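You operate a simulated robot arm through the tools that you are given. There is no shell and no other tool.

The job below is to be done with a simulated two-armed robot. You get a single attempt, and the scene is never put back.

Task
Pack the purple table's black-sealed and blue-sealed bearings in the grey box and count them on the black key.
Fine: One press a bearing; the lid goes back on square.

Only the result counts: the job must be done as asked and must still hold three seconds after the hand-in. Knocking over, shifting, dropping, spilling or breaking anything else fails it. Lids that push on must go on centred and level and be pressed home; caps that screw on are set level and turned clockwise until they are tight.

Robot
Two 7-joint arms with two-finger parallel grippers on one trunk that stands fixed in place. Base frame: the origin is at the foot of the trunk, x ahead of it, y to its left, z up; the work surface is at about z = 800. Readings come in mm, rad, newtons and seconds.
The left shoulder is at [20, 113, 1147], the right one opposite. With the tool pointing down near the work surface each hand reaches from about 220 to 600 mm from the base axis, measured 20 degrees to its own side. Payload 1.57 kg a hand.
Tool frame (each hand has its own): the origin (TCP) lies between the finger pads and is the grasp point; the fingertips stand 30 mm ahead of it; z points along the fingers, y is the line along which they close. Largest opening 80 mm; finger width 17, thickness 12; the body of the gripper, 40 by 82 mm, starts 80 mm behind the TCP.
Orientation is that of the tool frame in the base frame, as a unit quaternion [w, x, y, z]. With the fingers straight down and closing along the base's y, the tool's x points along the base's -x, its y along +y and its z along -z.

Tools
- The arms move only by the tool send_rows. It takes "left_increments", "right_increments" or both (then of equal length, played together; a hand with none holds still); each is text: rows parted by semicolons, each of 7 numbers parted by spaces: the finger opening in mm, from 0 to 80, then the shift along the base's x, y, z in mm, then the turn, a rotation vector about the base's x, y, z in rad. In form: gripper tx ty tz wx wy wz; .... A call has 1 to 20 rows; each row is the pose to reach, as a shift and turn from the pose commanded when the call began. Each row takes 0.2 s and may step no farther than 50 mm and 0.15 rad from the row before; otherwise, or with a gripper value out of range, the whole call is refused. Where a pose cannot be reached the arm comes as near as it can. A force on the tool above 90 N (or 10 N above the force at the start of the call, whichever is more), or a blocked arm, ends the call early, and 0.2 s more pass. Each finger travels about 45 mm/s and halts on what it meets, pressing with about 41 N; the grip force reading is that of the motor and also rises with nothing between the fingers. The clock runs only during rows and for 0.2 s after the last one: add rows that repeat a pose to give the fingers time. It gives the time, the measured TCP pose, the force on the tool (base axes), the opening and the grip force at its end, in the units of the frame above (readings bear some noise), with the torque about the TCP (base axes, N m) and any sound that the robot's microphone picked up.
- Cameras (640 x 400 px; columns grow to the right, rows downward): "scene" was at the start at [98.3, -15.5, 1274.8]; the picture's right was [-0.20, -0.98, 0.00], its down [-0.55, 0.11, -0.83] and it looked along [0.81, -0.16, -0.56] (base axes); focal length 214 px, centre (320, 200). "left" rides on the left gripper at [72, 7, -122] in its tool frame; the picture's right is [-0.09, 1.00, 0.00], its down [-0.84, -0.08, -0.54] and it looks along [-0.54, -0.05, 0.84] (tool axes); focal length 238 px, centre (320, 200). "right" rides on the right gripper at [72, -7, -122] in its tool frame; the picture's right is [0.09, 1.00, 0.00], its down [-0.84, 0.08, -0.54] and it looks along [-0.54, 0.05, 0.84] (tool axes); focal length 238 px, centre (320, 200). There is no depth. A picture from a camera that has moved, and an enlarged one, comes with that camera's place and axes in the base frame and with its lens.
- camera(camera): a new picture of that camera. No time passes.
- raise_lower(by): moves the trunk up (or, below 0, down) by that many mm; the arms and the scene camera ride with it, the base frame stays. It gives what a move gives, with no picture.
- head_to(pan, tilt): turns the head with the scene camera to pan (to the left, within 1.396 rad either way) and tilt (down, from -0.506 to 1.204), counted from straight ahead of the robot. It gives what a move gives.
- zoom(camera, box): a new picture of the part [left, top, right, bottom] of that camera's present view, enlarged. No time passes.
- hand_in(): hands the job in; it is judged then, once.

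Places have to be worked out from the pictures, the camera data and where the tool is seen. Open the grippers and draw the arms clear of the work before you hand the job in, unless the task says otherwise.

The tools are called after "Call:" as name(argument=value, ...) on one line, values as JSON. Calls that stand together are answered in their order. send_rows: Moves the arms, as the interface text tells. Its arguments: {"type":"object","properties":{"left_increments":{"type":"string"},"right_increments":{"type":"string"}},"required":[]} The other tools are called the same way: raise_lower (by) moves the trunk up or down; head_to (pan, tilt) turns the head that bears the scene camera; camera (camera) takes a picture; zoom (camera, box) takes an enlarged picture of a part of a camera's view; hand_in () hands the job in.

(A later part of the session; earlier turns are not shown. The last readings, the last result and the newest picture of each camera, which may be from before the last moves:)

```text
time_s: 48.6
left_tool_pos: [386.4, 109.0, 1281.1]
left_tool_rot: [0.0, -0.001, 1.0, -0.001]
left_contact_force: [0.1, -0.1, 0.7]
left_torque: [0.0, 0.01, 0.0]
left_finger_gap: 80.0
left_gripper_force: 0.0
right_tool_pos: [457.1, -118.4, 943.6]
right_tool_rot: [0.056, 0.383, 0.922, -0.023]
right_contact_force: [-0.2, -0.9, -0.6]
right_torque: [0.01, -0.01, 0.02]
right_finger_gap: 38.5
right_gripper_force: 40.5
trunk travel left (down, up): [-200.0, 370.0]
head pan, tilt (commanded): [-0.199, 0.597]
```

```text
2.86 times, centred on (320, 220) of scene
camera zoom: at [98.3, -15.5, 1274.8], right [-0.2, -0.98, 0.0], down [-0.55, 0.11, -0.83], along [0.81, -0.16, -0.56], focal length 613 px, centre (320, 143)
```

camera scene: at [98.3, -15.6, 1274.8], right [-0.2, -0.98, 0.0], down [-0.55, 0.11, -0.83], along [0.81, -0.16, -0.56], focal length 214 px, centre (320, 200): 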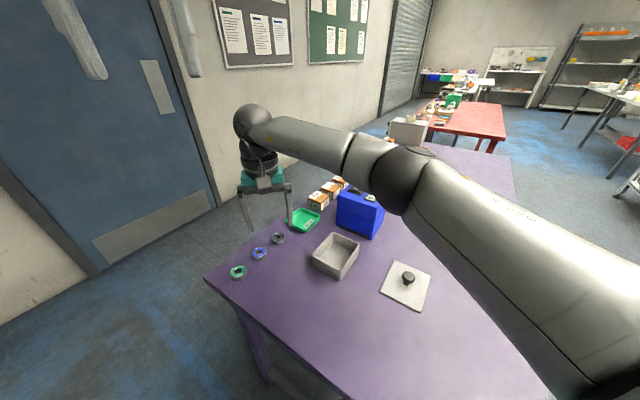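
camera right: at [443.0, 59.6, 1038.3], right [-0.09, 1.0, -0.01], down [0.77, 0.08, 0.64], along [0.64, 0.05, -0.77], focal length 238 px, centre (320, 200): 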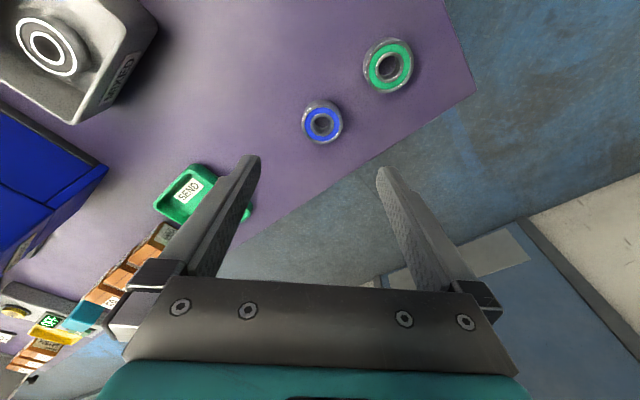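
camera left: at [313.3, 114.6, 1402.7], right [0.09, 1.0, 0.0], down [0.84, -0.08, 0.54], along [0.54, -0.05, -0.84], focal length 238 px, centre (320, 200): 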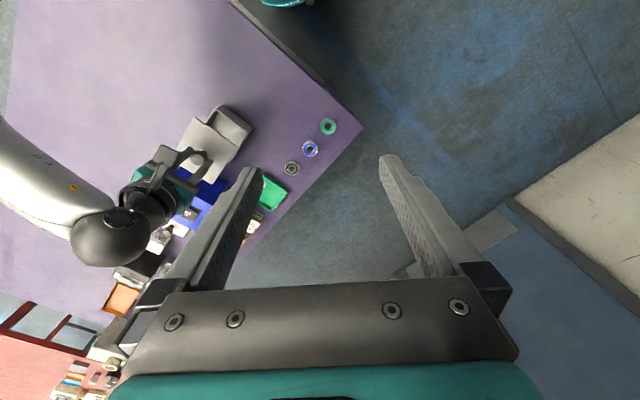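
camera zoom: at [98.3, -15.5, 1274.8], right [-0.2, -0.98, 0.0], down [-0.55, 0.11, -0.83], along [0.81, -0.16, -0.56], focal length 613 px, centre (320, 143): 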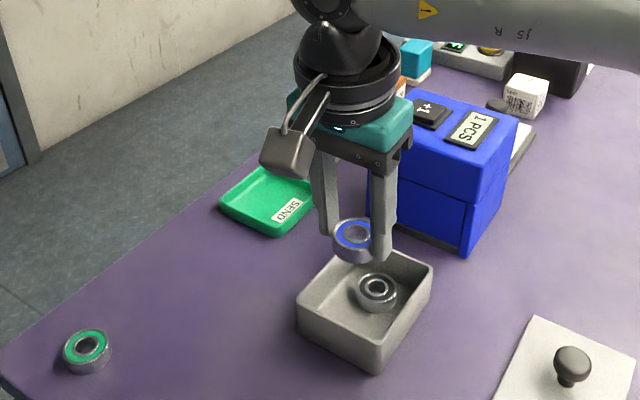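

Aligned: the blue bearing is over the box's near half (about 5 mm clear of the wall and of the black bearing). I'll descend 60 mm and check.

Call:
send_rows(right_increments="30 0 0 -20 0 0 0; 30 0 0 -40 0 0 0; 30 0 0 -55 0 0 0; 30 0 0 -62 0 0 0; 30 0 0 -62 0 0 0")

Call:
zoom(camera="right", box=[220, 40, 420, 220])

Call:
zoom(camera="scene", box=[290, 190, 390, 290])

```text
time_s: 49.8
left_tool_pos: [386.1, 108.7, 1280.1]
left_tool_rot: [0.0, 0.0, 1.0, 0.0]
left_contact_force: [-0.3, -1.4, 0.5]
left_torque: [0.01, -0.05, -0.03]
left_finger_gap: 80.1
left_gripper_force: 0.0
right_tool_pos: [458.0, -117.0, 882.2]
right_tool_rot: [0.055, 0.383, 0.922, -0.022]
right_contact_force: [0.9, -0.6, -0.3]
right_torque: [-0.01, -0.01, 0.02]
right_finger_gap: 38.2
right_gripper_force: 41.3
trunk travel left (down, up): [-200.0, 370.0]
head pan, tilt (commanded): [-0.199, 0.597]
```

```text
2.22 times, centred on (320, 130) of right
camera zoom: at [390.7, -62.1, 995.5], right [0.64, 0.77, -0.01], down [0.6, -0.49, 0.64], along [0.49, -0.41, -0.77], focal length 530 px, centre (320, 356)
```

zoom: 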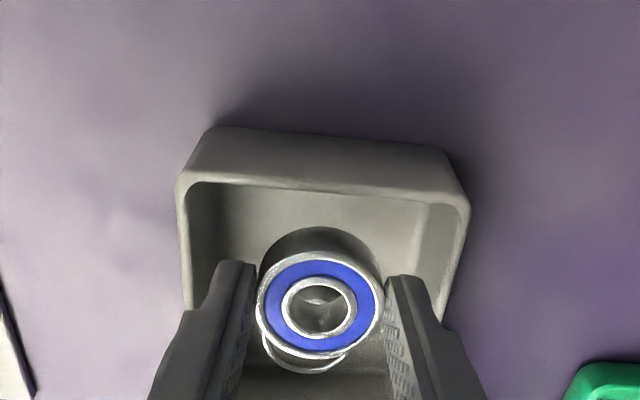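

```text
4.00 times, centred on (340, 240) of scene
camera zoom: at [98.3, -15.6, 1274.8], right [-0.2, -0.98, 0.0], down [-0.55, 0.11, -0.83], along [0.81, -0.16, -0.56], focal length 858 px, centre (240, 40)
```

zoom: 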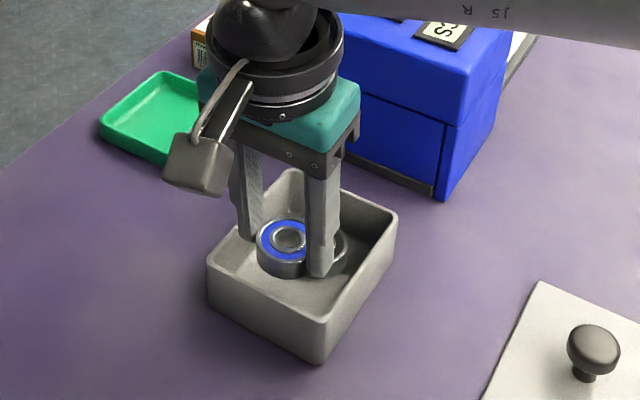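

Good clearance. Lowering another 36 mm, leaving about 6 mm.

Call:
send_rows(right_increments="30 0 0 -12 0 0 0; 30 0 0 -24 0 0 0; 30 0 0 -33 0 0 0; 30 0 0 -36 0 0 0; 30 0 0 -36 0 0 0")

Call:
zoom(camera="right", box=[220, 40, 420, 220])

Call:
zoom(camera="scene", box=[290, 190, 390, 290])

```text
time_s: 51.0
left_tool_pos: [385.7, 107.4, 1281.7]
left_tool_rot: [0.0, 0.0, 1.0, 0.0]
left_contact_force: [0.5, -0.8, -0.6]
left_torque: [0.02, 0.01, 0.01]
left_finger_gap: 79.9
left_gripper_force: 0.1
right_tool_pos: [458.4, -118.9, 847.8]
right_tool_rot: [0.056, 0.381, 0.922, -0.022]
right_contact_force: [-0.1, 0.2, -1.1]
right_torque: [0.03, 0.01, 0.0]
right_finger_gap: 38.3
right_gripper_force: 41.1
trunk travel left (down, up): [-200.0, 370.0]
head pan, tilt (commanded): [-0.199, 0.597]
```

```text
2.22 times, centred on (320, 130) of right
camera zoom: at [390.7, -62.6, 959.7], right [0.64, 0.77, -0.01], down [0.6, -0.49, 0.64], along [0.49, -0.41, -0.77], focal length 530 px, centre (320, 356)
```

zoom: 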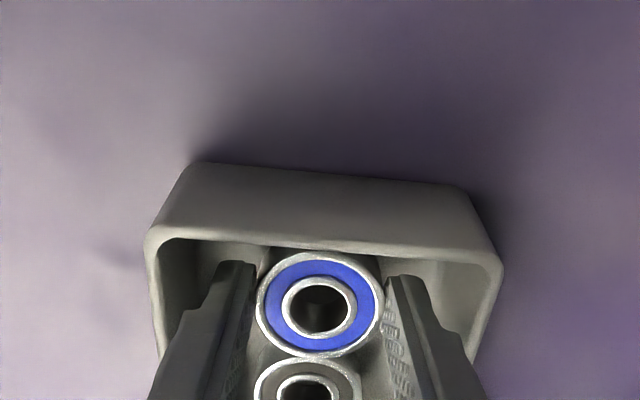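

```text
4.00 times, centred on (340, 240) of scene
camera zoom: at [98.3, -15.5, 1274.8], right [-0.2, -0.98, 0.0], down [-0.55, 0.11, -0.83], along [0.81, -0.16, -0.56], focal length 858 px, centre (240, 40)
```

zoom: 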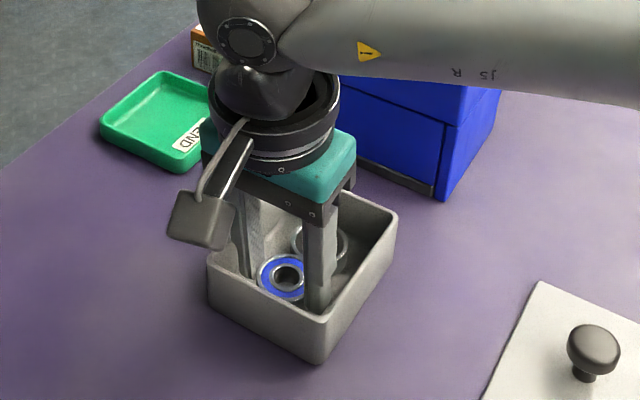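

The gap to the black bearing is about 2 mm, so I'll shift 1.5 mm toward the near wall and lower 4 mm.

Call:
send_rows(right_increments="30 -1.1 1.1 0 0 0 0; 30 -1.1 1.1 -2 0 0 0; 30 -1.1 1.1 -4 0 0 0; 30 -1.1 1.1 -4 0 0 0")

```text
time_s: 52.0
left_tool_pos: [386.4, 106.7, 1281.4]
left_tool_rot: [0.0, -0.001, 1.0, 0.0]
left_contact_force: [-1.4, 0.2, 0.3]
left_torque: [-0.03, -0.04, 0.04]
left_finger_gap: 79.7
left_gripper_force: 0.2
right_tool_pos: [457.2, -116.5, 843.1]
right_tool_rot: [0.056, 0.382, 0.922, -0.023]
right_contact_force: [-0.3, -0.5, -1.2]
right_torque: [0.01, -0.01, -0.06]
right_finger_gap: 38.3
right_gripper_force: 41.3
trunk travel left (down, up): [-200.0, 370.0]
head pan, tilt (commanded): [-0.199, 0.597]
```

Still free at z≈843. Lowering 2 mm more.

Call:
send_rows(right_increments="30 0 0 -1 0 0 0; 30 0 0 -2 0 0 0; 30 0 0 -2 0 0 0")

```text
time_s: 52.8
left_tool_pos: [388.2, 109.0, 1282.3]
left_tool_rot: [0.0, -0.001, 1.0, 0.0]
left_contact_force: [0.2, 0.1, 0.7]
left_torque: [0.0, 0.01, -0.01]
left_finger_gap: 80.0
left_gripper_force: 0.0
right_tool_pos: [456.2, -117.3, 841.2]
right_tool_rot: [0.055, 0.382, 0.922, -0.023]
right_contact_force: [-0.1, 0.4, -1.2]
right_torque: [0.02, 0.0, 0.0]
right_finger_gap: 38.5
right_gripper_force: 41.0
trunk travel left (down, up): [-200.0, 370.0]
head pan, tilt (commanded): [-0.199, 0.597]
```

One more millimetre.

Call:
send_rows(right_increments="30 0 0 -1 0 0 0; 30 0 0 -1 0 0 0")

Call:
zoom(camera="right", box=[220, 100, 420, 240])

```text
time_s: 53.4
left_tool_pos: [385.6, 108.5, 1281.5]
left_tool_rot: [0.0, 0.001, 1.0, -0.001]
left_contact_force: [-0.2, -0.3, -0.5]
left_torque: [-0.01, 0.03, 0.02]
left_finger_gap: 79.9
left_gripper_force: 0.2
right_tool_pos: [456.9, -117.1, 841.0]
right_tool_rot: [0.056, 0.382, 0.922, -0.023]
right_contact_force: [-0.5, 0.3, 0.2]
right_torque: [0.01, -0.01, 0.02]
right_finger_gap: 38.9
right_gripper_force: 40.9
trunk travel left (down, up): [-200.0, 370.0]
head pan, tilt (commanded): [-0.199, 0.597]
```

```text
2.86 times, centred on (320, 170) of right
camera zoom: at [389.5, -61.0, 953.1], right [0.64, 0.77, -0.01], down [0.6, -0.49, 0.64], along [0.49, -0.41, -0.77], focal length 681 px, centre (320, 286)
```

zoom: 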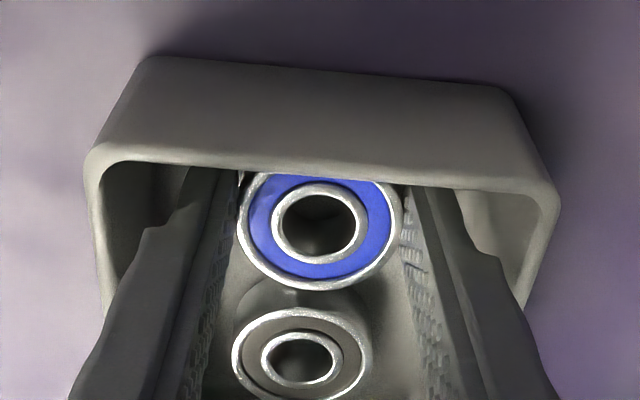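

Contact is just starting (force moved from -1.2 to +0.2 N). I'll go 0.6 mm lower, then open slightly and lift straight out.

Call:
send_rows(right_increments="30 0 0 -0.6 0 0 0; 30 0 0 -0.6 0 0 0; 40 0 0 -0.6 0 0 0; 43 0 0 -0.6 0 0 0; 43 0 0 -0.6 0 0 0; 43 0 0 8 0 0 0; 43 0 0 25 0 0 0; 43 0 0 25 0 0 0")

Call:
zoom(camera="right", box=[220, 60, 420, 220])

Call:
zoom(camera="scene", box=[290, 190, 390, 290])

```text
time_s: 55.2
left_tool_pos: [387.0, 107.3, 1282.1]
left_tool_rot: [0.001, -0.001, 1.0, 0.0]
left_contact_force: [0.2, 0.0, 0.3]
left_torque: [-0.02, 0.01, 0.01]
left_finger_gap: 80.0
left_gripper_force: 0.1
right_tool_pos: [457.0, -117.1, 865.3]
right_tool_rot: [0.056, 0.382, 0.922, -0.023]
right_contact_force: [-0.4, -0.3, 0.1]
right_torque: [0.01, -0.02, -0.01]
right_finger_gap: 43.0
right_gripper_force: 0.1
trunk travel left (down, up): [-200.0, 370.0]
head pan, tilt (commanded): [-0.199, 0.597]
```

```text
2.50 times, centred on (320, 140) of right
camera zoom: at [389.5, -61.2, 977.9], right [0.64, 0.77, -0.01], down [0.6, -0.49, 0.64], along [0.49, -0.41, -0.77], focal length 596 px, centre (320, 350)
```

zoom: 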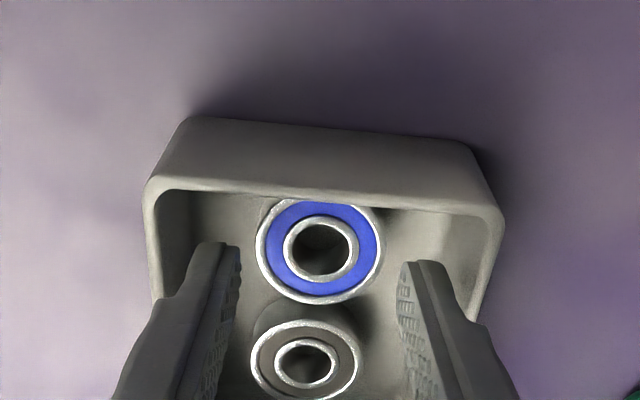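

```text
4.00 times, centred on (340, 240) of scene
camera zoom: at [98.3, -15.5, 1274.7], right [-0.2, -0.98, 0.0], down [-0.55, 0.11, -0.83], along [0.81, -0.16, -0.56], focal length 858 px, centre (240, 40)
```

zoom: 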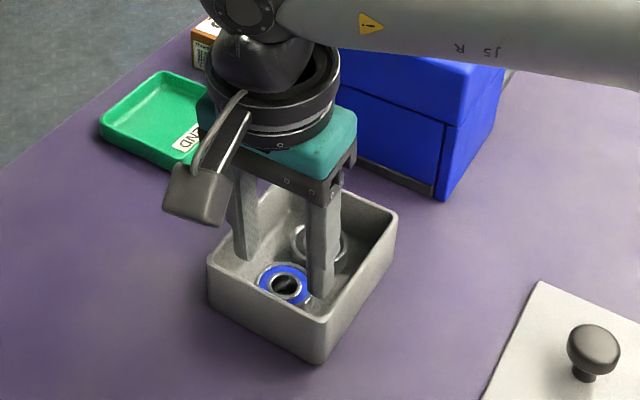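

Both bearings lie flat in the box, apart from each other. Now I'll rise, turn back to yaw 0 and return toward the key with fingers closed.

Call:
send_rows(right_increments="43 0 0 35 0 0 0; 43 0 0 75 0 0 0; 43 0 0 115 0 0 0; 43 0 0 150 0 0 0; 20 15 -20.2 150 0 0 0.131; 0 29.9 -40.3 150 0 0 0.262; 0 44.9 -60.5 150 0 0 0.393; 0 59.8 -80.6 150 0 0 0.524; 0 74.8 -100.8 150 0 0 0.655; 0 89.7 -120.9 150 0 0 0.785; 0 89.7 -120.9 150 0 0 0.785")

Call:
zoom(camera="scene", box=[290, 130, 430, 290])

```text
time_s: 57.6
left_tool_pos: [384.8, 108.1, 1281.2]
left_tool_rot: [0.001, 0.001, 1.0, -0.001]
left_contact_force: [0.6, 0.3, 0.3]
left_torque: [-0.03, -0.01, 0.02]
left_finger_gap: 80.1
left_gripper_force: 0.2
right_tool_pos: [546.4, -238.7, 1016.2]
right_tool_rot: [0.059, 0.0, 0.998, 0.0]
right_contact_force: [0.7, 0.8, -0.4]
right_torque: [0.04, 0.04, -0.01]
right_finger_gap: 0.0
right_gripper_force: 20.8
trunk travel left (down, up): [-200.0, 370.0]
head pan, tilt (commanded): [-0.199, 0.597]
```

```text
2.50 times, centred on (360, 210) of scene
camera zoom: at [98.2, -15.5, 1274.8], right [-0.2, -0.98, 0.0], down [-0.55, 0.11, -0.83], along [0.81, -0.16, -0.56], focal length 536 px, centre (220, 175)
```

zoom: 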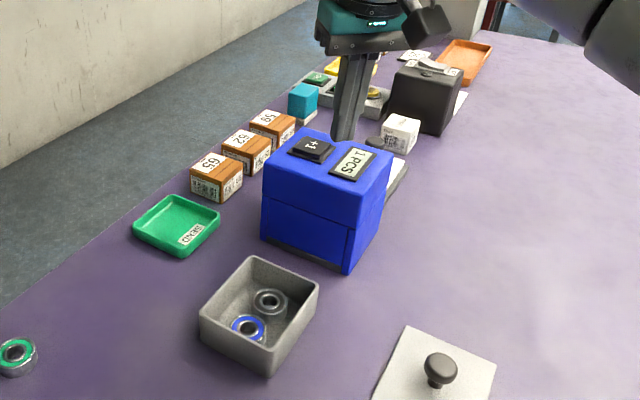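

Both bearings are visible in the box and the count is 1. Now I lean to 0.45 rad again and hover above the key at the same spot as before.

Call:
send_rows(right_increments="0 15 -0.5 0 0 -0.11 0; 0 32 -1 -6 0 -0.22 0; 0 50 -1.5 -16 0 -0.33 0; 0 67 -2 -30 0 -0.33 0; 0 67 -2 -30 0 -0.33 0")

Call:
zoom(camera="right", box=[220, 60, 420, 220])

```text
time_s: 58.8
left_tool_pos: [386.0, 107.6, 1280.8]
left_tool_rot: [-0.001, 0.0, 1.0, 0.0]
left_contact_force: [0.3, 0.5, 0.0]
left_torque: [0.0, 0.03, 0.0]
left_finger_gap: 79.8
left_gripper_force: 0.1
right_tool_pos: [613.4, -240.2, 985.6]
right_tool_rot: [0.223, 0.0, 0.975, -0.001]
right_contact_force: [0.4, 0.3, -0.4]
right_torque: [0.01, 0.02, 0.02]
right_finger_gap: 0.1
right_gripper_force: 21.7
trunk travel left (down, up): [-200.0, 370.0]
head pan, tilt (commanded): [-0.199, 0.597]
```

```text
2.50 times, centred on (320, 140) of right
camera zoom: at [493.4, -246.9, 1064.1], right [-0.08, 1.0, -0.04], down [0.52, 0.08, 0.85], along [0.85, 0.05, -0.52], focal length 596 px, centre (320, 350)
```

zoom: 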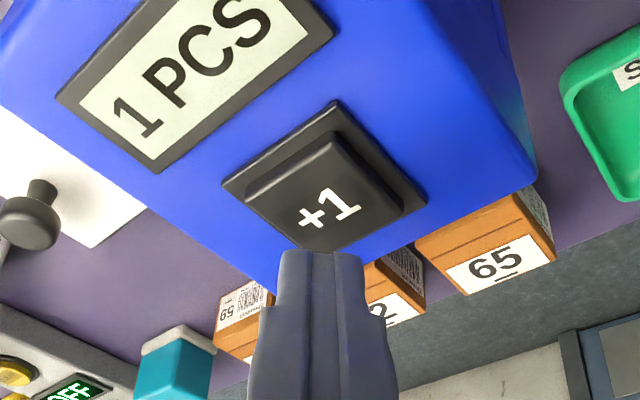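

Same pose as before (within 1 mm). I'll descend 20 mm to just above the key.

Call:
send_rows(right_increments="0 0.6 0 -10 0 0 0; 0 0.6 0 -20 0 0 0; 0 0.6 0 -20 0 0 0")

```text
time_s: 59.6
left_tool_pos: [385.7, 107.2, 1282.4]
left_tool_rot: [0.001, 0.0, 1.0, -0.001]
left_contact_force: [-0.2, 1.3, 0.3]
left_torque: [0.0, 0.02, -0.03]
left_finger_gap: 80.1
left_gripper_force: 0.1
right_tool_pos: [613.7, -239.9, 966.4]
right_tool_rot: [0.223, 0.0, 0.975, 0.0]
right_contact_force: [-0.3, 0.0, 0.0]
right_torque: [0.05, 0.03, 0.01]
right_finger_gap: 0.0
right_gripper_force: 20.9
trunk travel left (down, up): [-200.0, 370.0]
head pan, tilt (commanded): [-0.199, 0.597]
```

No contact yet; stepping down 3 mm to just about touch.

Call:
send_rows(right_increments="0 0 0 -1.5 0 0 0; 0 0 0 -3 0 0 0")

Call:
zoom(camera="right", box=[220, 60, 420, 220])

```text
time_s: 60.2
left_tool_pos: [386.2, 107.4, 1281.3]
left_tool_rot: [-0.001, -0.001, 1.0, 0.0]
left_contact_force: [0.6, 0.1, 0.4]
left_torque: [-0.01, 0.02, 0.01]
left_finger_gap: 80.2
left_gripper_force: 0.1
right_tool_pos: [614.2, -240.2, 963.5]
right_tool_rot: [0.224, 0.0, 0.975, -0.001]
right_contact_force: [0.0, -0.3, 0.8]
right_torque: [-0.03, -0.04, 0.04]
right_finger_gap: 0.3
right_gripper_force: 21.5
trunk travel left (down, up): [-200.0, 370.0]
head pan, tilt (commanded): [-0.199, 0.597]
```

```text
2.50 times, centred on (320, 140) of right
camera zoom: at [494.1, -246.9, 1041.5], right [-0.08, 1.0, -0.04], down [0.52, 0.08, 0.85], along [0.85, 0.05, -0.52], focal length 596 px, centre (320, 350)
```

zoom: 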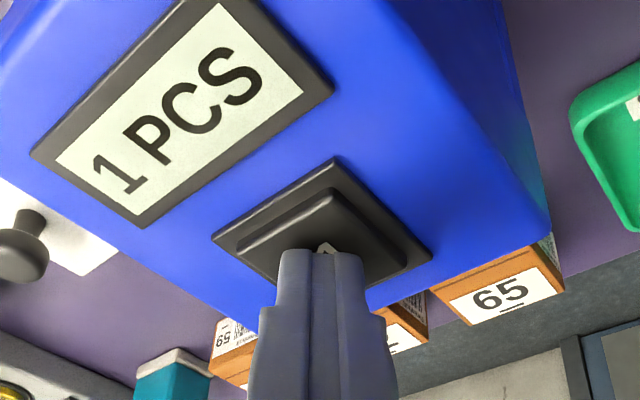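

Just touching (0.8 N), display still 1. Pressing 1.5 mm.

Call:
send_rows(right_increments="0 0 0 -1.5 0 0 0")

Call:
zoom(camera="right", box=[220, 60, 420, 220])

```text
time_s: 60.6
left_tool_pos: [385.7, 108.0, 1281.8]
left_tool_rot: [0.0, 0.0, 1.0, 0.001]
left_contact_force: [0.3, 0.0, 0.4]
left_torque: [-0.01, -0.02, 0.06]
left_finger_gap: 79.9
left_gripper_force: 0.1
right_tool_pos: [614.2, -240.0, 962.2]
right_tool_rot: [0.224, 0.0, 0.975, 0.0]
right_contact_force: [-0.7, -0.9, 2.6]
right_torque: [-0.03, 0.02, -0.02]
right_finger_gap: 0.0
right_gripper_force: 21.0
trunk travel left (down, up): [-200.0, 370.0]
head pan, tilt (commanded): [-0.199, 0.597]
heard: click
```

```text
2.50 times, centred on (320, 140) of right
camera zoom: at [494.1, -246.9, 1040.1], right [-0.08, 1.0, -0.04], down [0.52, 0.08, 0.85], along [0.85, 0.05, -0.52], focal length 596 px, centre (320, 350)
```

zoom: 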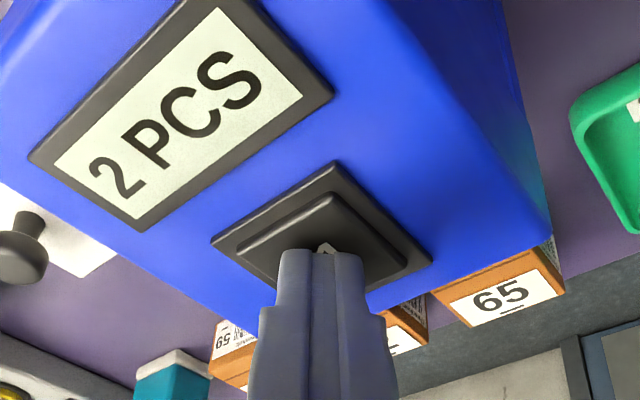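

Click, and the display shows "2 PCS". I'll raise off the key and back away toward the lid, taking out the lean.

Call:
send_rows(right_increments="0 0 0 3 0 0 0; 0 0 0 15 0 0 0; 0 0 0 40 0 0 0; 0 0 0 65 0 0 0; 20 -33 -5 65 0 0.1125 0; 40 -66 -10 60 0 0.225 0; 60 -99 -15 50 0 0.3375 0; 80 -132 -20 40 0 0.45 0; 80 -132 -20 40 0 0.45 0")

Call:
zoom(camera="scene", box=[290, 130, 450, 310])

Call:
camera(camera="right")

```text
time_s: 62.6
left_tool_pos: [387.2, 107.5, 1281.8]
left_tool_rot: [0.001, 0.0, 1.0, 0.0]
left_contact_force: [0.9, 0.0, 1.0]
left_torque: [-0.01, 0.01, 0.0]
left_finger_gap: 80.0
left_gripper_force: 0.0
right_tool_pos: [481.7, -259.1, 1001.2]
right_tool_rot: [-0.001, 0.001, 1.0, -0.001]
right_contact_force: [0.0, 0.4, -0.1]
right_torque: [-0.01, 0.02, 0.01]
right_finger_gap: 80.0
right_gripper_force: 0.1
trunk travel left (down, up): [-200.0, 370.0]
head pan, tilt (commanded): [-0.199, 0.597]
```

```text
2.22 times, centred on (370, 220) of scene
camera zoom: at [98.2, -15.5, 1274.8], right [-0.2, -0.98, 0.0], down [-0.55, 0.11, -0.83], along [0.81, -0.16, -0.56], focal length 477 px, centre (209, 156)
```

zoom: 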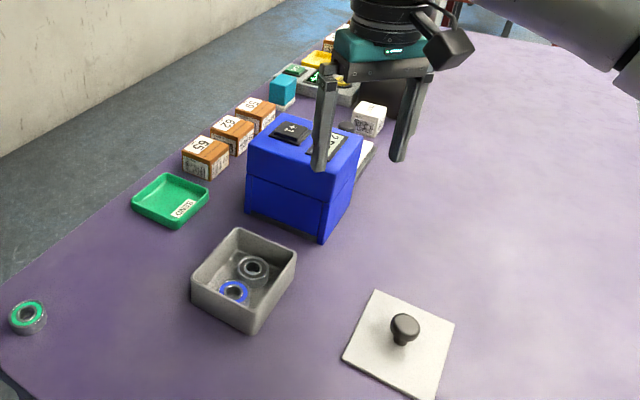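

```text
taken
camera right: at [408.4, -266.9, 1122.9], right [-0.09, 1.0, 0.0], down [0.84, 0.08, 0.54], along [0.54, 0.05, -0.84], focal length 238 px, centre (320, 200)
```

right: 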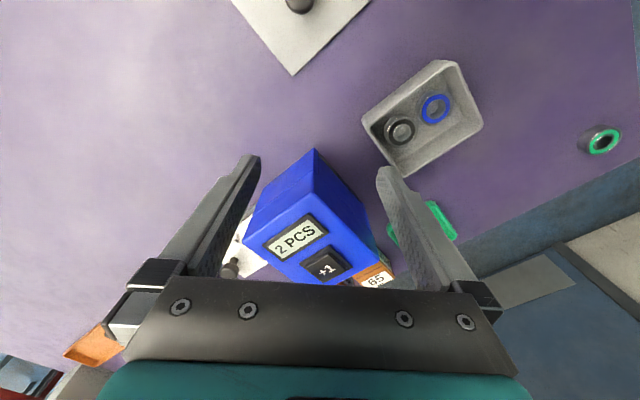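

Display 2 PCS, box with both bearings seen. Now I return above the lid with yaw -45°.

Call:
send_rows(right_increments="80 -18.5 -4.9 -6 0 0 -0.131; 80 -37 -9.9 -13 0 0 -0.262; 80 -55.4 -14.8 -20 0 0 -0.393; 80 -73.9 -19.7 -27 0 0 -0.524; 80 -92.4 -24.7 -34 0 0 -0.655; 80 -110.9 -29.6 -41 0 0 -0.785; 60 -110.9 -29.6 -75 0 0 -0.785; 60 -110.9 -29.6 -75 0 0 -0.785")

Call:
zoom(camera="right", box=[220, 40, 420, 220])

```text
time_s: 64.4
left_tool_pos: [386.0, 108.1, 1281.6]
left_tool_rot: [0.0, 0.0, 1.0, 0.0]
left_contact_force: [-0.5, 0.1, 0.5]
left_torque: [0.05, 0.02, -0.04]
left_finger_gap: 80.0
left_gripper_force: 0.1
right_tool_pos: [371.5, -288.8, 925.6]
right_tool_rot: [-0.001, 0.383, 0.924, 0.001]
right_contact_force: [0.4, -1.1, -0.3]
right_torque: [0.02, -0.02, 0.01]
right_finger_gap: 60.0
right_gripper_force: 0.0
trunk travel left (down, up): [-200.0, 370.0]
head pan, tilt (commanded): [-0.199, 0.597]
```

```text
2.22 times, centred on (320, 130) of right
camera zoom: at [314.0, -243.3, 1047.5], right [0.64, 0.77, 0.0], down [0.65, -0.54, 0.54], along [0.42, -0.35, -0.84], focal length 530 px, centre (320, 356)
```

zoom: 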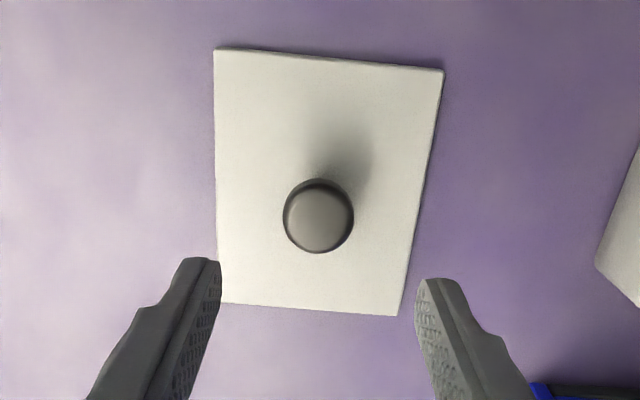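

Position matches the release pose within 0.5 mm. I'll descend to the original grip height and close on the knob.

Call:
send_rows(right_increments="50 -0.4 -0.2 -20 0 0 0; 45 -0.4 -0.2 -40 0 0 0; 44 -0.4 -0.2 -60 0 0 0; 44 -0.4 -0.2 -72 0 0 0; 44 -0.4 -0.2 -79.2 0 0 0; 44 -0.4 -0.2 -79.2 0 0 0")

Call:
zoom(camera="right", box=[220, 60, 420, 220])

```text
time_s: 65.8
left_tool_pos: [386.1, 107.6, 1280.6]
left_tool_rot: [0.0, 0.0, 1.0, 0.0]
left_contact_force: [-0.2, 0.3, 0.0]
left_torque: [0.0, 0.01, -0.05]
left_finger_gap: 79.9
left_gripper_force: 0.0
right_tool_pos: [371.0, -290.4, 846.3]
right_tool_rot: [0.0, 0.383, 0.924, 0.0]
right_contact_force: [0.8, 0.3, 0.2]
right_torque: [-0.01, -0.01, 0.02]
right_finger_gap: 43.9
right_gripper_force: 0.0
trunk travel left (down, up): [-200.0, 370.0]
head pan, tilt (commanded): [-0.199, 0.597]
```

```text
2.50 times, centred on (320, 140) of right
camera zoom: at [313.5, -243.7, 968.5], right [0.64, 0.77, 0.0], down [0.65, -0.54, 0.54], along [0.42, -0.35, -0.84], focal length 596 px, centre (320, 350)
```

zoom: 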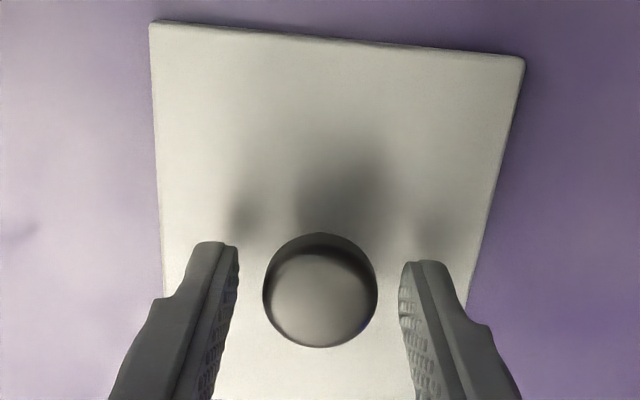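

The view is identical to the release view. Closing on the knob.

Call:
send_rows(right_increments="34 0 0 0 0 0 0; 20 0 0 0 0 0 0; 20 0 0 0 0 0 0; 20 0 0 0 0 0 0")

Call:
zoom(camera="right", box=[220, 60, 420, 220])

```text
time_s: 66.8
left_tool_pos: [386.6, 107.5, 1281.4]
left_tool_rot: [0.0, -0.001, 1.0, 0.0]
left_contact_force: [-0.2, 0.4, -1.0]
left_torque: [-0.06, 0.0, 0.01]
left_finger_gap: 80.0
left_gripper_force: 0.0
right_tool_pos: [371.3, -289.1, 847.0]
right_tool_rot: [-0.001, 0.383, 0.924, 0.0]
right_contact_force: [-1.0, 0.5, 0.2]
right_torque: [0.0, 0.02, 0.03]
right_finger_gap: 28.5
right_gripper_force: 37.0
trunk travel left (down, up): [-200.0, 370.0]
head pan, tilt (commanded): [-0.199, 0.597]
```

```text
2.50 times, centred on (320, 140) of right
camera zoom: at [313.6, -243.7, 968.7], right [0.64, 0.77, 0.0], down [0.65, -0.54, 0.54], along [0.42, -0.35, -0.84], focal length 596 px, centre (320, 350)
```

zoom: 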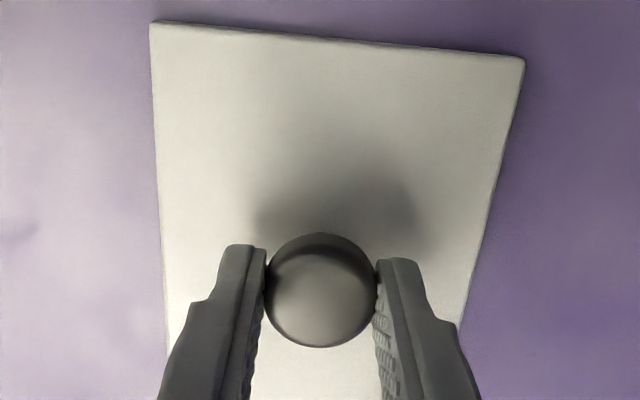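

Same grip as before. I'll lift the lid and carry it back over the box along the reverse path, adding about (0.7,0.8) mm to undo the small sideways shift seen when I first gripped it.

Call:
send_rows(right_increments="20 0 0 10 0 0 0; 20 0 0 45 0 0 0; 20 0 0 90 0 0 0; 20 0 0 125 0 0 0; 20 21 30 125 0 0 0; 20 42 60 125 0 0 0; 20 64 90 125 0 0 0; 20 85 120 125 0 0 0; 20 106.5 150.8 125 0 0 0; 20 106.5 150.8 125 0 0 0")

Call:
zoom(camera="scene", box=[270, 170, 410, 290])

Call:
zoom(camera="right", box=[220, 40, 420, 220])

Call:
camera(camera="left")

```text
time_s: 69.0
left_tool_pos: [385.3, 106.9, 1280.8]
left_tool_rot: [0.001, 0.0, 1.0, 0.0]
left_contact_force: [0.4, -0.4, -0.1]
left_torque: [0.02, 0.02, 0.01]
left_finger_gap: 79.8
left_gripper_force: 0.0
right_tool_pos: [478.1, -138.9, 972.3]
right_tool_rot: [0.001, 0.383, 0.924, 0.0]
right_contact_force: [-0.1, -0.1, -0.6]
right_torque: [0.04, -0.03, 0.01]
right_finger_gap: 28.1
right_gripper_force: 38.3
trunk travel left (down, up): [-200.0, 370.0]
head pan, tilt (commanded): [-0.199, 0.597]
```

```text
3.33 times, centred on (340, 230) of scene
camera zoom: at [98.3, -15.5, 1274.8], right [-0.2, -0.98, 0.0], down [-0.55, 0.11, -0.83], along [0.81, -0.16, -0.56], focal length 715 px, centre (253, 100)
```

zoom: 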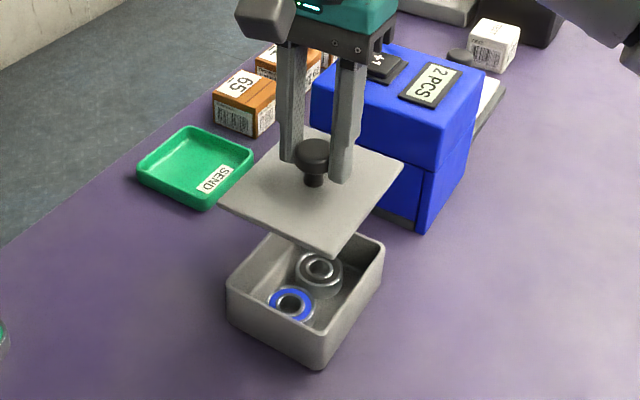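

```text
2.22 times, centred on (320, 130) of right
camera zoom: at [421.0, -93.3, 1093.4], right [0.64, 0.77, 0.0], down [0.65, -0.54, 0.54], along [0.42, -0.35, -0.84], focal length 530 px, centre (320, 356)
```

zoom: 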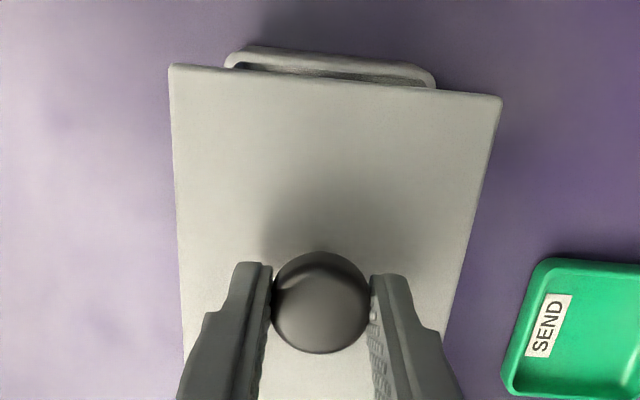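

```text
taken
camera left: at [313.2, 114.6, 1402.7], right [0.09, 1.0, 0.0], down [0.84, -0.08, 0.54], along [0.54, -0.05, -0.84], focal length 238 px, centre (320, 200)
```

left: 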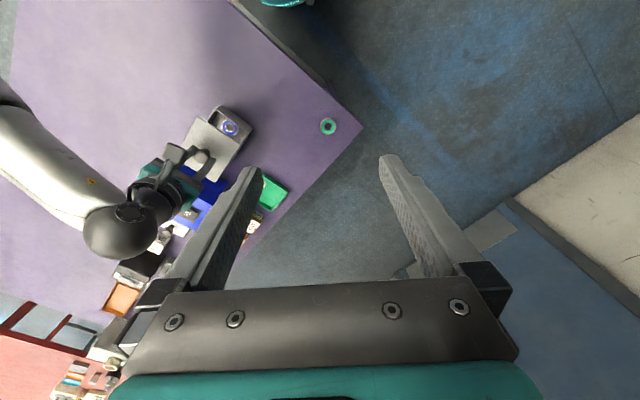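

Lid held level above the box. I'll descend to about 12 mm above the seat, correcting about (-0.9,+0.8) mm, then compare the overhang.

Call:
send_rows(right_increments="20 -0.9 0.8 -20 0 0 0; 20 -0.9 0.8 -40 0 0 0; 20 -0.9 0.8 -55 0 0 0; 20 -0.9 0.8 -66 0 0 0; 20 -0.9 0.8 -66 0 0 0")

Call:
zoom(camera="right", box=[220, 60, 420, 220])

Call:
zoom(camera="scene", box=[290, 190, 390, 290])

```text
time_s: 70.2
left_tool_pos: [386.3, 108.4, 1281.4]
left_tool_rot: [0.0, 0.0, 1.0, 0.0]
left_contact_force: [-0.5, -0.5, -0.3]
left_torque: [-0.02, 0.02, 0.0]
left_finger_gap: 80.0
left_gripper_force: 0.0
right_tool_pos: [476.3, -137.1, 906.6]
right_tool_rot: [0.0, 0.383, 0.924, 0.001]
right_contact_force: [0.4, 0.3, -0.8]
right_torque: [0.02, -0.04, -0.02]
right_finger_gap: 28.5
right_gripper_force: 38.4
trunk travel left (down, up): [-200.0, 370.0]
head pan, tilt (commanded): [-0.199, 0.597]
```

```text
2.50 times, centred on (320, 140) of right
camera zoom: at [419.2, -92.2, 1027.2], right [0.64, 0.77, 0.0], down [0.65, -0.54, 0.54], along [0.42, -0.35, -0.84], focal length 596 px, centre (320, 350)
```

zoom: 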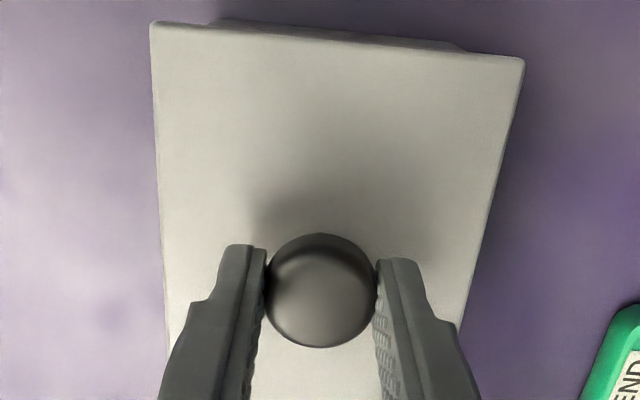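

```text
4.00 times, centred on (340, 240) of scene
camera zoom: at [98.3, -15.5, 1274.8], right [-0.2, -0.98, 0.0], down [-0.55, 0.11, -0.83], along [0.81, -0.16, -0.56], focal length 858 px, centre (240, 40)
```

zoom: 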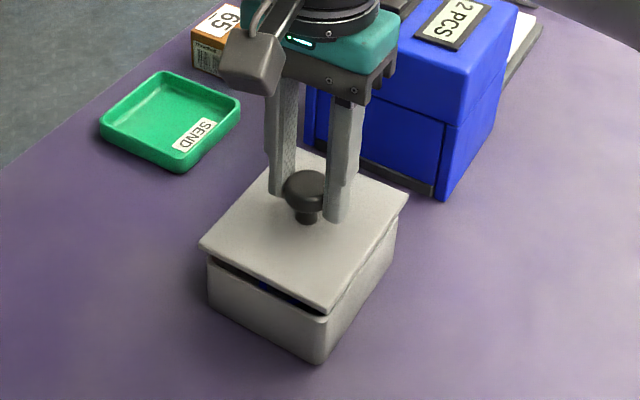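

The gap is even around. I'll correct (0.9,-0.3) mm and lower 10 mm, close to seating.

Call:
send_rows(right_increments="20 0.9 -0.3 -4 0 0 0; 20 0.9 -0.3 -8 0 0 0; 20 0.9 -0.3 -10 0 0 0; 20 0.9 -0.3 -10 0 0 0")

Call:
zoom(camera="scene", box=[290, 190, 390, 290])

Call:
zoom(camera="right", box=[220, 60, 420, 220])

```text
time_s: 71.2
left_tool_pos: [385.9, 106.8, 1280.6]
left_tool_rot: [0.0, -0.001, 1.0, -0.001]
left_contact_force: [-0.4, 0.4, 0.0]
left_torque: [0.03, -0.01, 0.0]
left_finger_gap: 80.2
left_gripper_force: 0.0
right_tool_pos: [477.3, -138.1, 894.8]
right_tool_rot: [0.0, 0.383, 0.924, 0.0]
right_contact_force: [0.9, 0.8, 0.1]
right_torque: [0.03, -0.01, -0.05]
right_finger_gap: 28.5
right_gripper_force: 38.1
trunk travel left (down, up): [-200.0, 370.0]
head pan, tilt (commanded): [-0.199, 0.597]
```

```text
4.00 times, centred on (340, 240) of scene
camera zoom: at [98.3, -15.5, 1274.8], right [-0.2, -0.98, 0.0], down [-0.55, 0.11, -0.83], along [0.81, -0.16, -0.56], focal length 858 px, centre (240, 40)
```

zoom: 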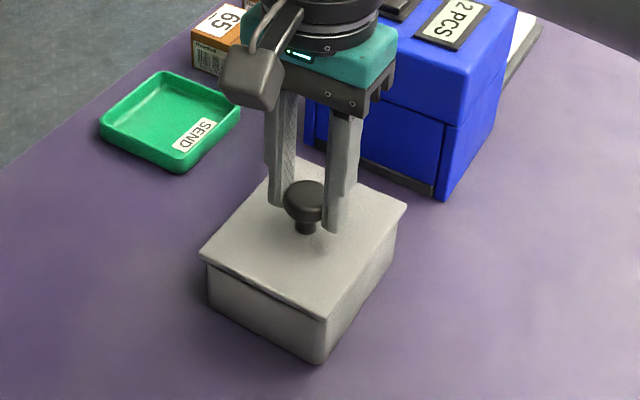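

```text
2.50 times, centred on (320, 140) of right
camera zoom: at [420.2, -92.4, 1017.4], right [0.64, 0.77, 0.0], down [0.65, -0.54, 0.54], along [0.42, -0.35, -0.84], focal length 596 px, centre (320, 350)
```

zoom: 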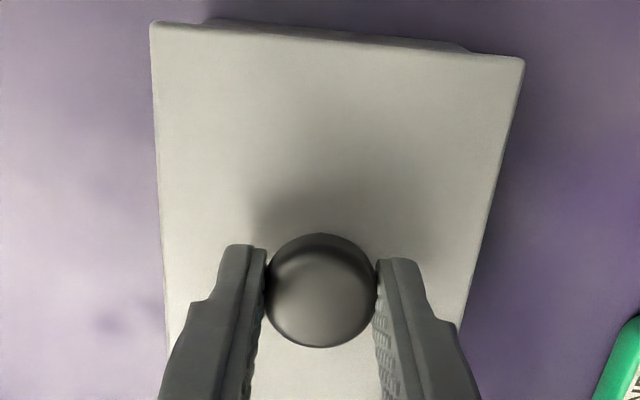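

Laterally exactly at the target and about 3 mm above the seat. Lowering 2.5 mm and checking force.

Call:
send_rows(right_increments="20 0 0 -1.5 0 0 0; 20 0 0 -2.5 0 0 0; 20 0 0 -2.5 0 0 0")

```text
time_s: 72.0
left_tool_pos: [386.4, 107.7, 1281.7]
left_tool_rot: [0.0, -0.001, 1.0, -0.001]
left_contact_force: [0.2, 0.5, 0.2]
left_torque: [-0.02, 0.01, 0.0]
left_finger_gap: 80.2
left_gripper_force: 0.3
right_tool_pos: [476.4, -138.0, 894.2]
right_tool_rot: [-0.001, 0.382, 0.924, 0.0]
right_contact_force: [-0.3, -0.6, -1.2]
right_torque: [-0.03, -0.01, 0.0]
right_finger_gap: 28.3
right_gripper_force: 38.5
trunk travel left (down, up): [-200.0, 370.0]
head pan, tilt (commanded): [-0.199, 0.597]
```

No contact yet. One more millimetre down.

Call:
send_rows(right_increments="20 0 0 -1 0 0 0; 20 0 0 -1 0 0 0")

Call:
zoom(camera="scene", box=[300, 220, 380, 285])

```text
time_s: 72.6
left_tool_pos: [387.2, 108.2, 1281.5]
left_tool_rot: [-0.001, 0.0, 1.0, 0.0]
left_contact_force: [-1.0, -0.6, -0.4]
left_torque: [-0.04, 0.0, 0.01]
left_finger_gap: 80.0
left_gripper_force: 0.1
right_tool_pos: [476.8, -136.9, 891.6]
right_tool_rot: [0.001, 0.382, 0.924, -0.001]
right_contact_force: [-0.5, 0.2, -1.0]
right_torque: [0.01, 0.02, 0.03]
right_finger_gap: 28.3
right_gripper_force: 37.7
trunk travel left (down, up): [-200.0, 370.0]
head pan, tilt (commanded): [-0.199, 0.597]
```

```text
6.15 times, centred on (340, 252) of scene
camera zoom: at [98.3, -15.5, 1274.8], right [-0.2, -0.98, 0.0], down [-0.55, 0.11, -0.83], along [0.81, -0.16, -0.56], focal length 1320 px, centre (197, -123)
```

zoom: 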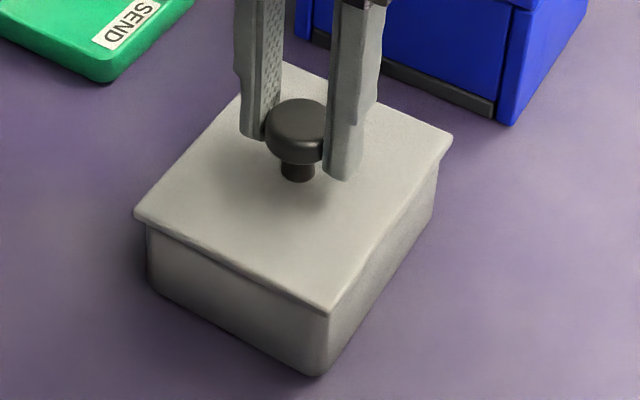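

Nearly seated; another 1 mm.

Call:
send_rows(right_increments="20 0 0 -1 0 0 0; 20 0 0 -1 0 0 0")

```text
time_s: 73.2
left_tool_pos: [387.1, 106.6, 1282.2]
left_tool_rot: [0.001, 0.0, 1.0, 0.0]
left_contact_force: [-0.5, -0.5, -0.7]
left_torque: [-0.01, 0.0, -0.02]
left_finger_gap: 79.8
left_gripper_force: 0.0
right_tool_pos: [477.2, -138.0, 891.5]
right_tool_rot: [0.0, 0.383, 0.924, 0.001]
right_contact_force: [0.4, 0.0, 2.1]
right_torque: [0.01, -0.02, 0.01]
right_finger_gap: 28.1
right_gripper_force: 38.2
trunk travel left (down, up): [-200.0, 370.0]
head pan, tilt (commanded): [-0.199, 0.597]
```

Contact started (2 N). I'll press down 1.5 mm further to push the lid home.

Call:
send_rows(right_increments="20 0 0 -0.8 0 0 0; 20 0 0 -1.5 0 0 0; 20 0 0 -1.5 0 0 0")

Call:
zoom(camera="right", box=[220, 60, 420, 220])

```text
time_s: 74.0
left_tool_pos: [384.6, 108.0, 1282.5]
left_tool_rot: [0.001, 0.0, 1.0, 0.001]
left_contact_force: [-0.5, 0.2, 1.1]
left_torque: [-0.01, 0.0, 0.01]
left_finger_gap: 80.3
left_gripper_force: 0.1
right_tool_pos: [476.6, -138.7, 890.8]
right_tool_rot: [0.002, 0.383, 0.924, 0.001]
right_contact_force: [-1.2, -0.3, 14.9]
right_torque: [0.1, 0.14, 0.03]
right_finger_gap: 28.1
right_gripper_force: 38.0
trunk travel left (down, up): [-200.0, 370.0]
head pan, tilt (commanded): [-0.199, 0.597]
```

```text
2.50 times, centred on (320, 140) of right
camera zoom: at [419.5, -92.5, 1013.5], right [0.64, 0.77, 0.0], down [0.65, -0.54, 0.54], along [0.42, -0.35, -0.84], focal length 596 px, centre (320, 350)
```

zoom: 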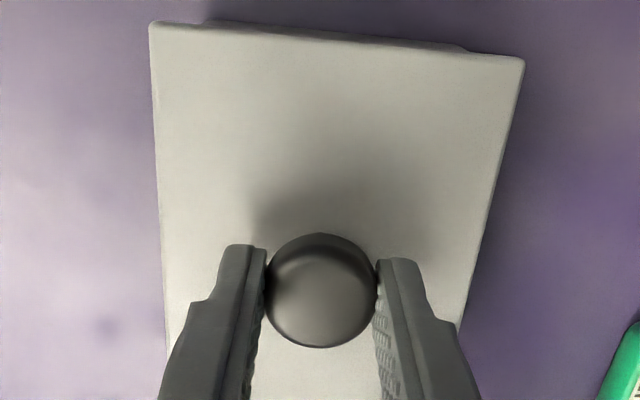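

15 N with no snap yet. I'll press another 2 mm.

Call:
send_rows(right_increments="20 0 0 -1 0 0 0; 20 0 0 -2 0 0 0; 20 0 0 -2 0 0 0")

Call:
zoom(camera="scene", box=[300, 220, 380, 285])

```text
time_s: 74.8
left_tool_pos: [383.9, 107.8, 1282.7]
left_tool_rot: [0.0, 0.0, 1.0, 0.0]
left_contact_force: [-0.1, 0.5, 0.0]
left_torque: [0.02, -0.02, -0.03]
left_finger_gap: 79.9
left_gripper_force: 0.0
right_tool_pos: [475.5, -138.1, 891.7]
right_tool_rot: [0.002, 0.382, 0.924, 0.003]
right_contact_force: [-4.0, -2.7, 31.7]
right_torque: [-0.04, 0.09, 0.05]
right_finger_gap: 28.4
right_gripper_force: 38.2
trunk travel left (down, up): [-200.0, 370.0]
head pan, tilt (commanded): [-0.199, 0.597]
```

```text
6.15 times, centred on (340, 252) of scene
camera zoom: at [95.7, -15.2, 1275.1], right [-0.2, -0.98, 0.0], down [-0.55, 0.11, -0.83], along [0.81, -0.16, -0.56], focal length 1320 px, centre (197, -123)
```

zoom: 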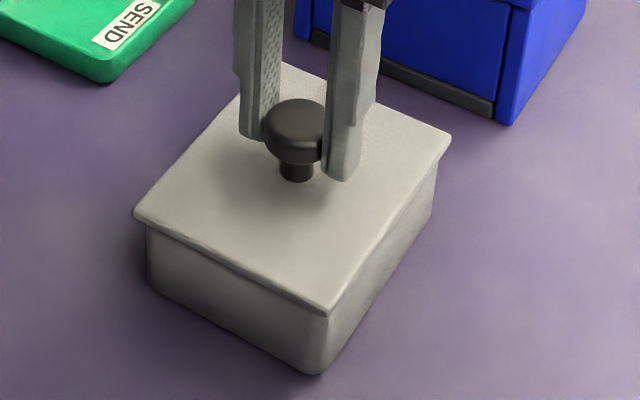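

31.7 N and the lid lies flush, matching its original place in the picture to within a pixel, but no snap. I'll press a bit harder (another 2 mm) with +1 mm x to offset the trunk's flex.

Call:
send_rows(right_increments="20 0.5 0 -1 0 0 0; 20 1.2 0 -2 0 0 0; 20 1.2 0 -2 0 0 0")

Call:
zoom(camera="right", box=[220, 60, 420, 220])

```text
time_s: 75.6
left_tool_pos: [382.2, 106.6, 1282.2]
left_tool_rot: [0.002, 0.0, 1.0, 0.0]
left_contact_force: [0.2, -0.1, -0.1]
left_torque: [-0.04, 0.02, 0.0]
left_finger_gap: 79.6
left_gripper_force: 0.1
right_tool_pos: [476.8, -136.7, 890.5]
right_tool_rot: [0.003, 0.383, 0.924, 0.003]
right_contact_force: [-14.0, -5.3, 39.9]
right_torque: [-0.05, 0.44, 0.0]
right_finger_gap: 28.2
right_gripper_force: 38.4
trunk travel left (down, up): [-200.0, 370.0]
head pan, tilt (commanded): [-0.199, 0.597]
```

```text
2.50 times, centred on (320, 140) of right
camera zoom: at [418.9, -92.6, 1012.8], right [0.64, 0.77, 0.01], down [0.64, -0.54, 0.55], along [0.42, -0.34, -0.84], focal length 596 px, centre (320, 350)
```

zoom: 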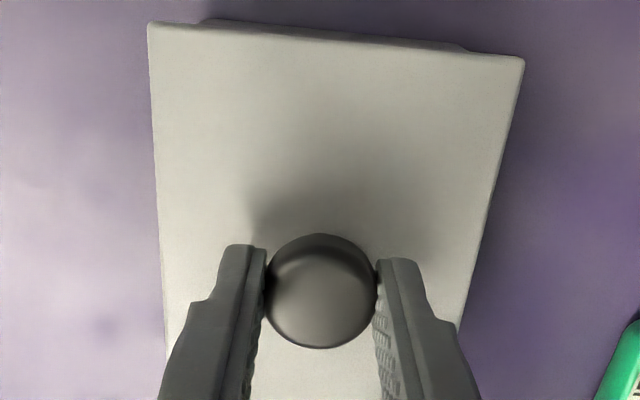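

The x shift raised the side force to -14 N, so I'll take it back (-1.7,-0.6 mm) and keep pressing vertically.

Call:
send_rows(right_increments="20 -1.7 -0.6 0 0 0 0; 20 -1.7 -0.6 -1.5 0 0 0; 20 -1.7 -0.6 -1.5 0 0 0")

```text
time_s: 76.4
left_tool_pos: [382.0, 107.6, 1283.5]
left_tool_rot: [0.002, 0.0, 1.0, 0.001]
left_contact_force: [0.0, 0.3, 0.8]
left_torque: [-0.01, 0.0, 0.0]
left_finger_gap: 79.9
left_gripper_force: 0.2
right_tool_pos: [477.7, -137.7, 891.6]
right_tool_rot: [0.006, 0.383, 0.924, 0.004]
right_contact_force: [-9.2, -4.2, 42.5]
right_torque: [-0.04, 0.19, 0.02]
right_finger_gap: 28.4
right_gripper_force: 38.4
trunk travel left (down, up): [-200.0, 370.0]
head pan, tilt (commanded): [-0.199, 0.597]
```

42 N and no snap; the fingers may be near slipping. I'll ease off nearly all the force and look.

Call:
send_rows(right_increments="20 0.2 0.2 2 0 0 0; 20 0.5 0.6 4 0 0 0; 20 0.5 0.6 5.5 0 0 0; 20 0.5 0.6 5.5 0 0 0")

Call:
zoom(camera="right", box=[220, 60, 420, 220])

Call:
zoom(camera="scene", box=[300, 220, 380, 285])

```text
time_s: 77.4
left_tool_pos: [385.9, 108.3, 1282.1]
left_tool_rot: [0.001, -0.001, 1.0, 0.0]
left_contact_force: [0.7, 0.3, -0.4]
left_torque: [-0.05, 0.0, 0.03]
left_finger_gap: 79.9
left_gripper_force: 0.0
right_tool_pos: [476.7, -138.0, 889.7]
right_tool_rot: [0.001, 0.383, 0.924, 0.0]
right_contact_force: [2.1, -1.5, 18.3]
right_torque: [-0.12, -0.23, -0.05]
right_finger_gap: 28.5
right_gripper_force: 38.5
trunk travel left (down, up): [-200.0, 370.0]
head pan, tilt (commanded): [-0.199, 0.597]
```

```text
2.50 times, centred on (320, 140) of right
camera zoom: at [419.7, -92.3, 1012.5], right [0.64, 0.77, 0.0], down [0.64, -0.54, 0.54], along [0.42, -0.35, -0.84], focal length 596 px, centre (320, 350)
```

zoom: 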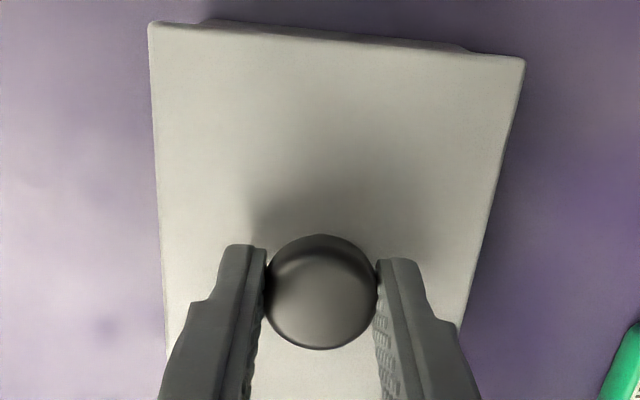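

```text
6.15 times, centred on (340, 252) of scene
camera zoom: at [97.3, -15.3, 1274.8], right [-0.2, -0.98, 0.0], down [-0.55, 0.11, -0.83], along [0.81, -0.16, -0.56], focal length 1320 px, centre (197, -123)
```

zoom: 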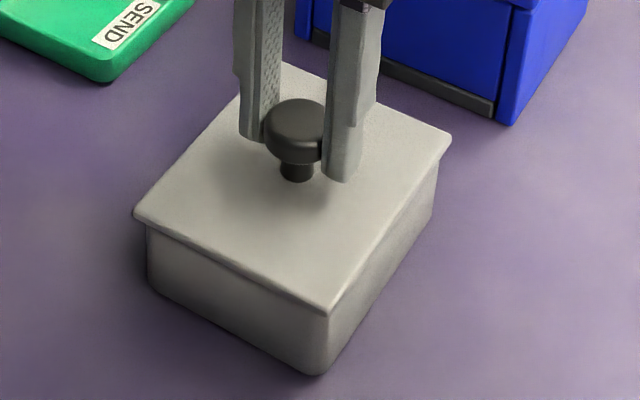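

Still 18 N; the fingers slid about 1 mm on the knob or the lid settled. I'll ease off 2 mm more and then open the fingers.

Call:
send_rows(right_increments="20 0 0 1 0 0 0; 20 0 0 1.9 0 0 0; 20 0 0 1.9 0 0 0")

```text
time_s: 78.2
left_tool_pos: [385.8, 109.3, 1279.9]
left_tool_rot: [-0.001, -0.001, 1.0, 0.001]
left_contact_force: [0.3, 0.5, -0.4]
left_torque: [0.06, 0.01, -0.01]
left_finger_gap: 80.0
left_gripper_force: 0.0
right_tool_pos: [477.0, -138.3, 891.3]
right_tool_rot: [-0.001, 0.382, 0.924, 0.0]
right_contact_force: [1.8, 0.0, 3.1]
right_torque: [-0.06, -0.25, 0.06]
right_finger_gap: 28.3
right_gripper_force: 38.5
trunk travel left (down, up): [-200.0, 370.0]
head pan, tilt (commanded): [-0.199, 0.597]
```

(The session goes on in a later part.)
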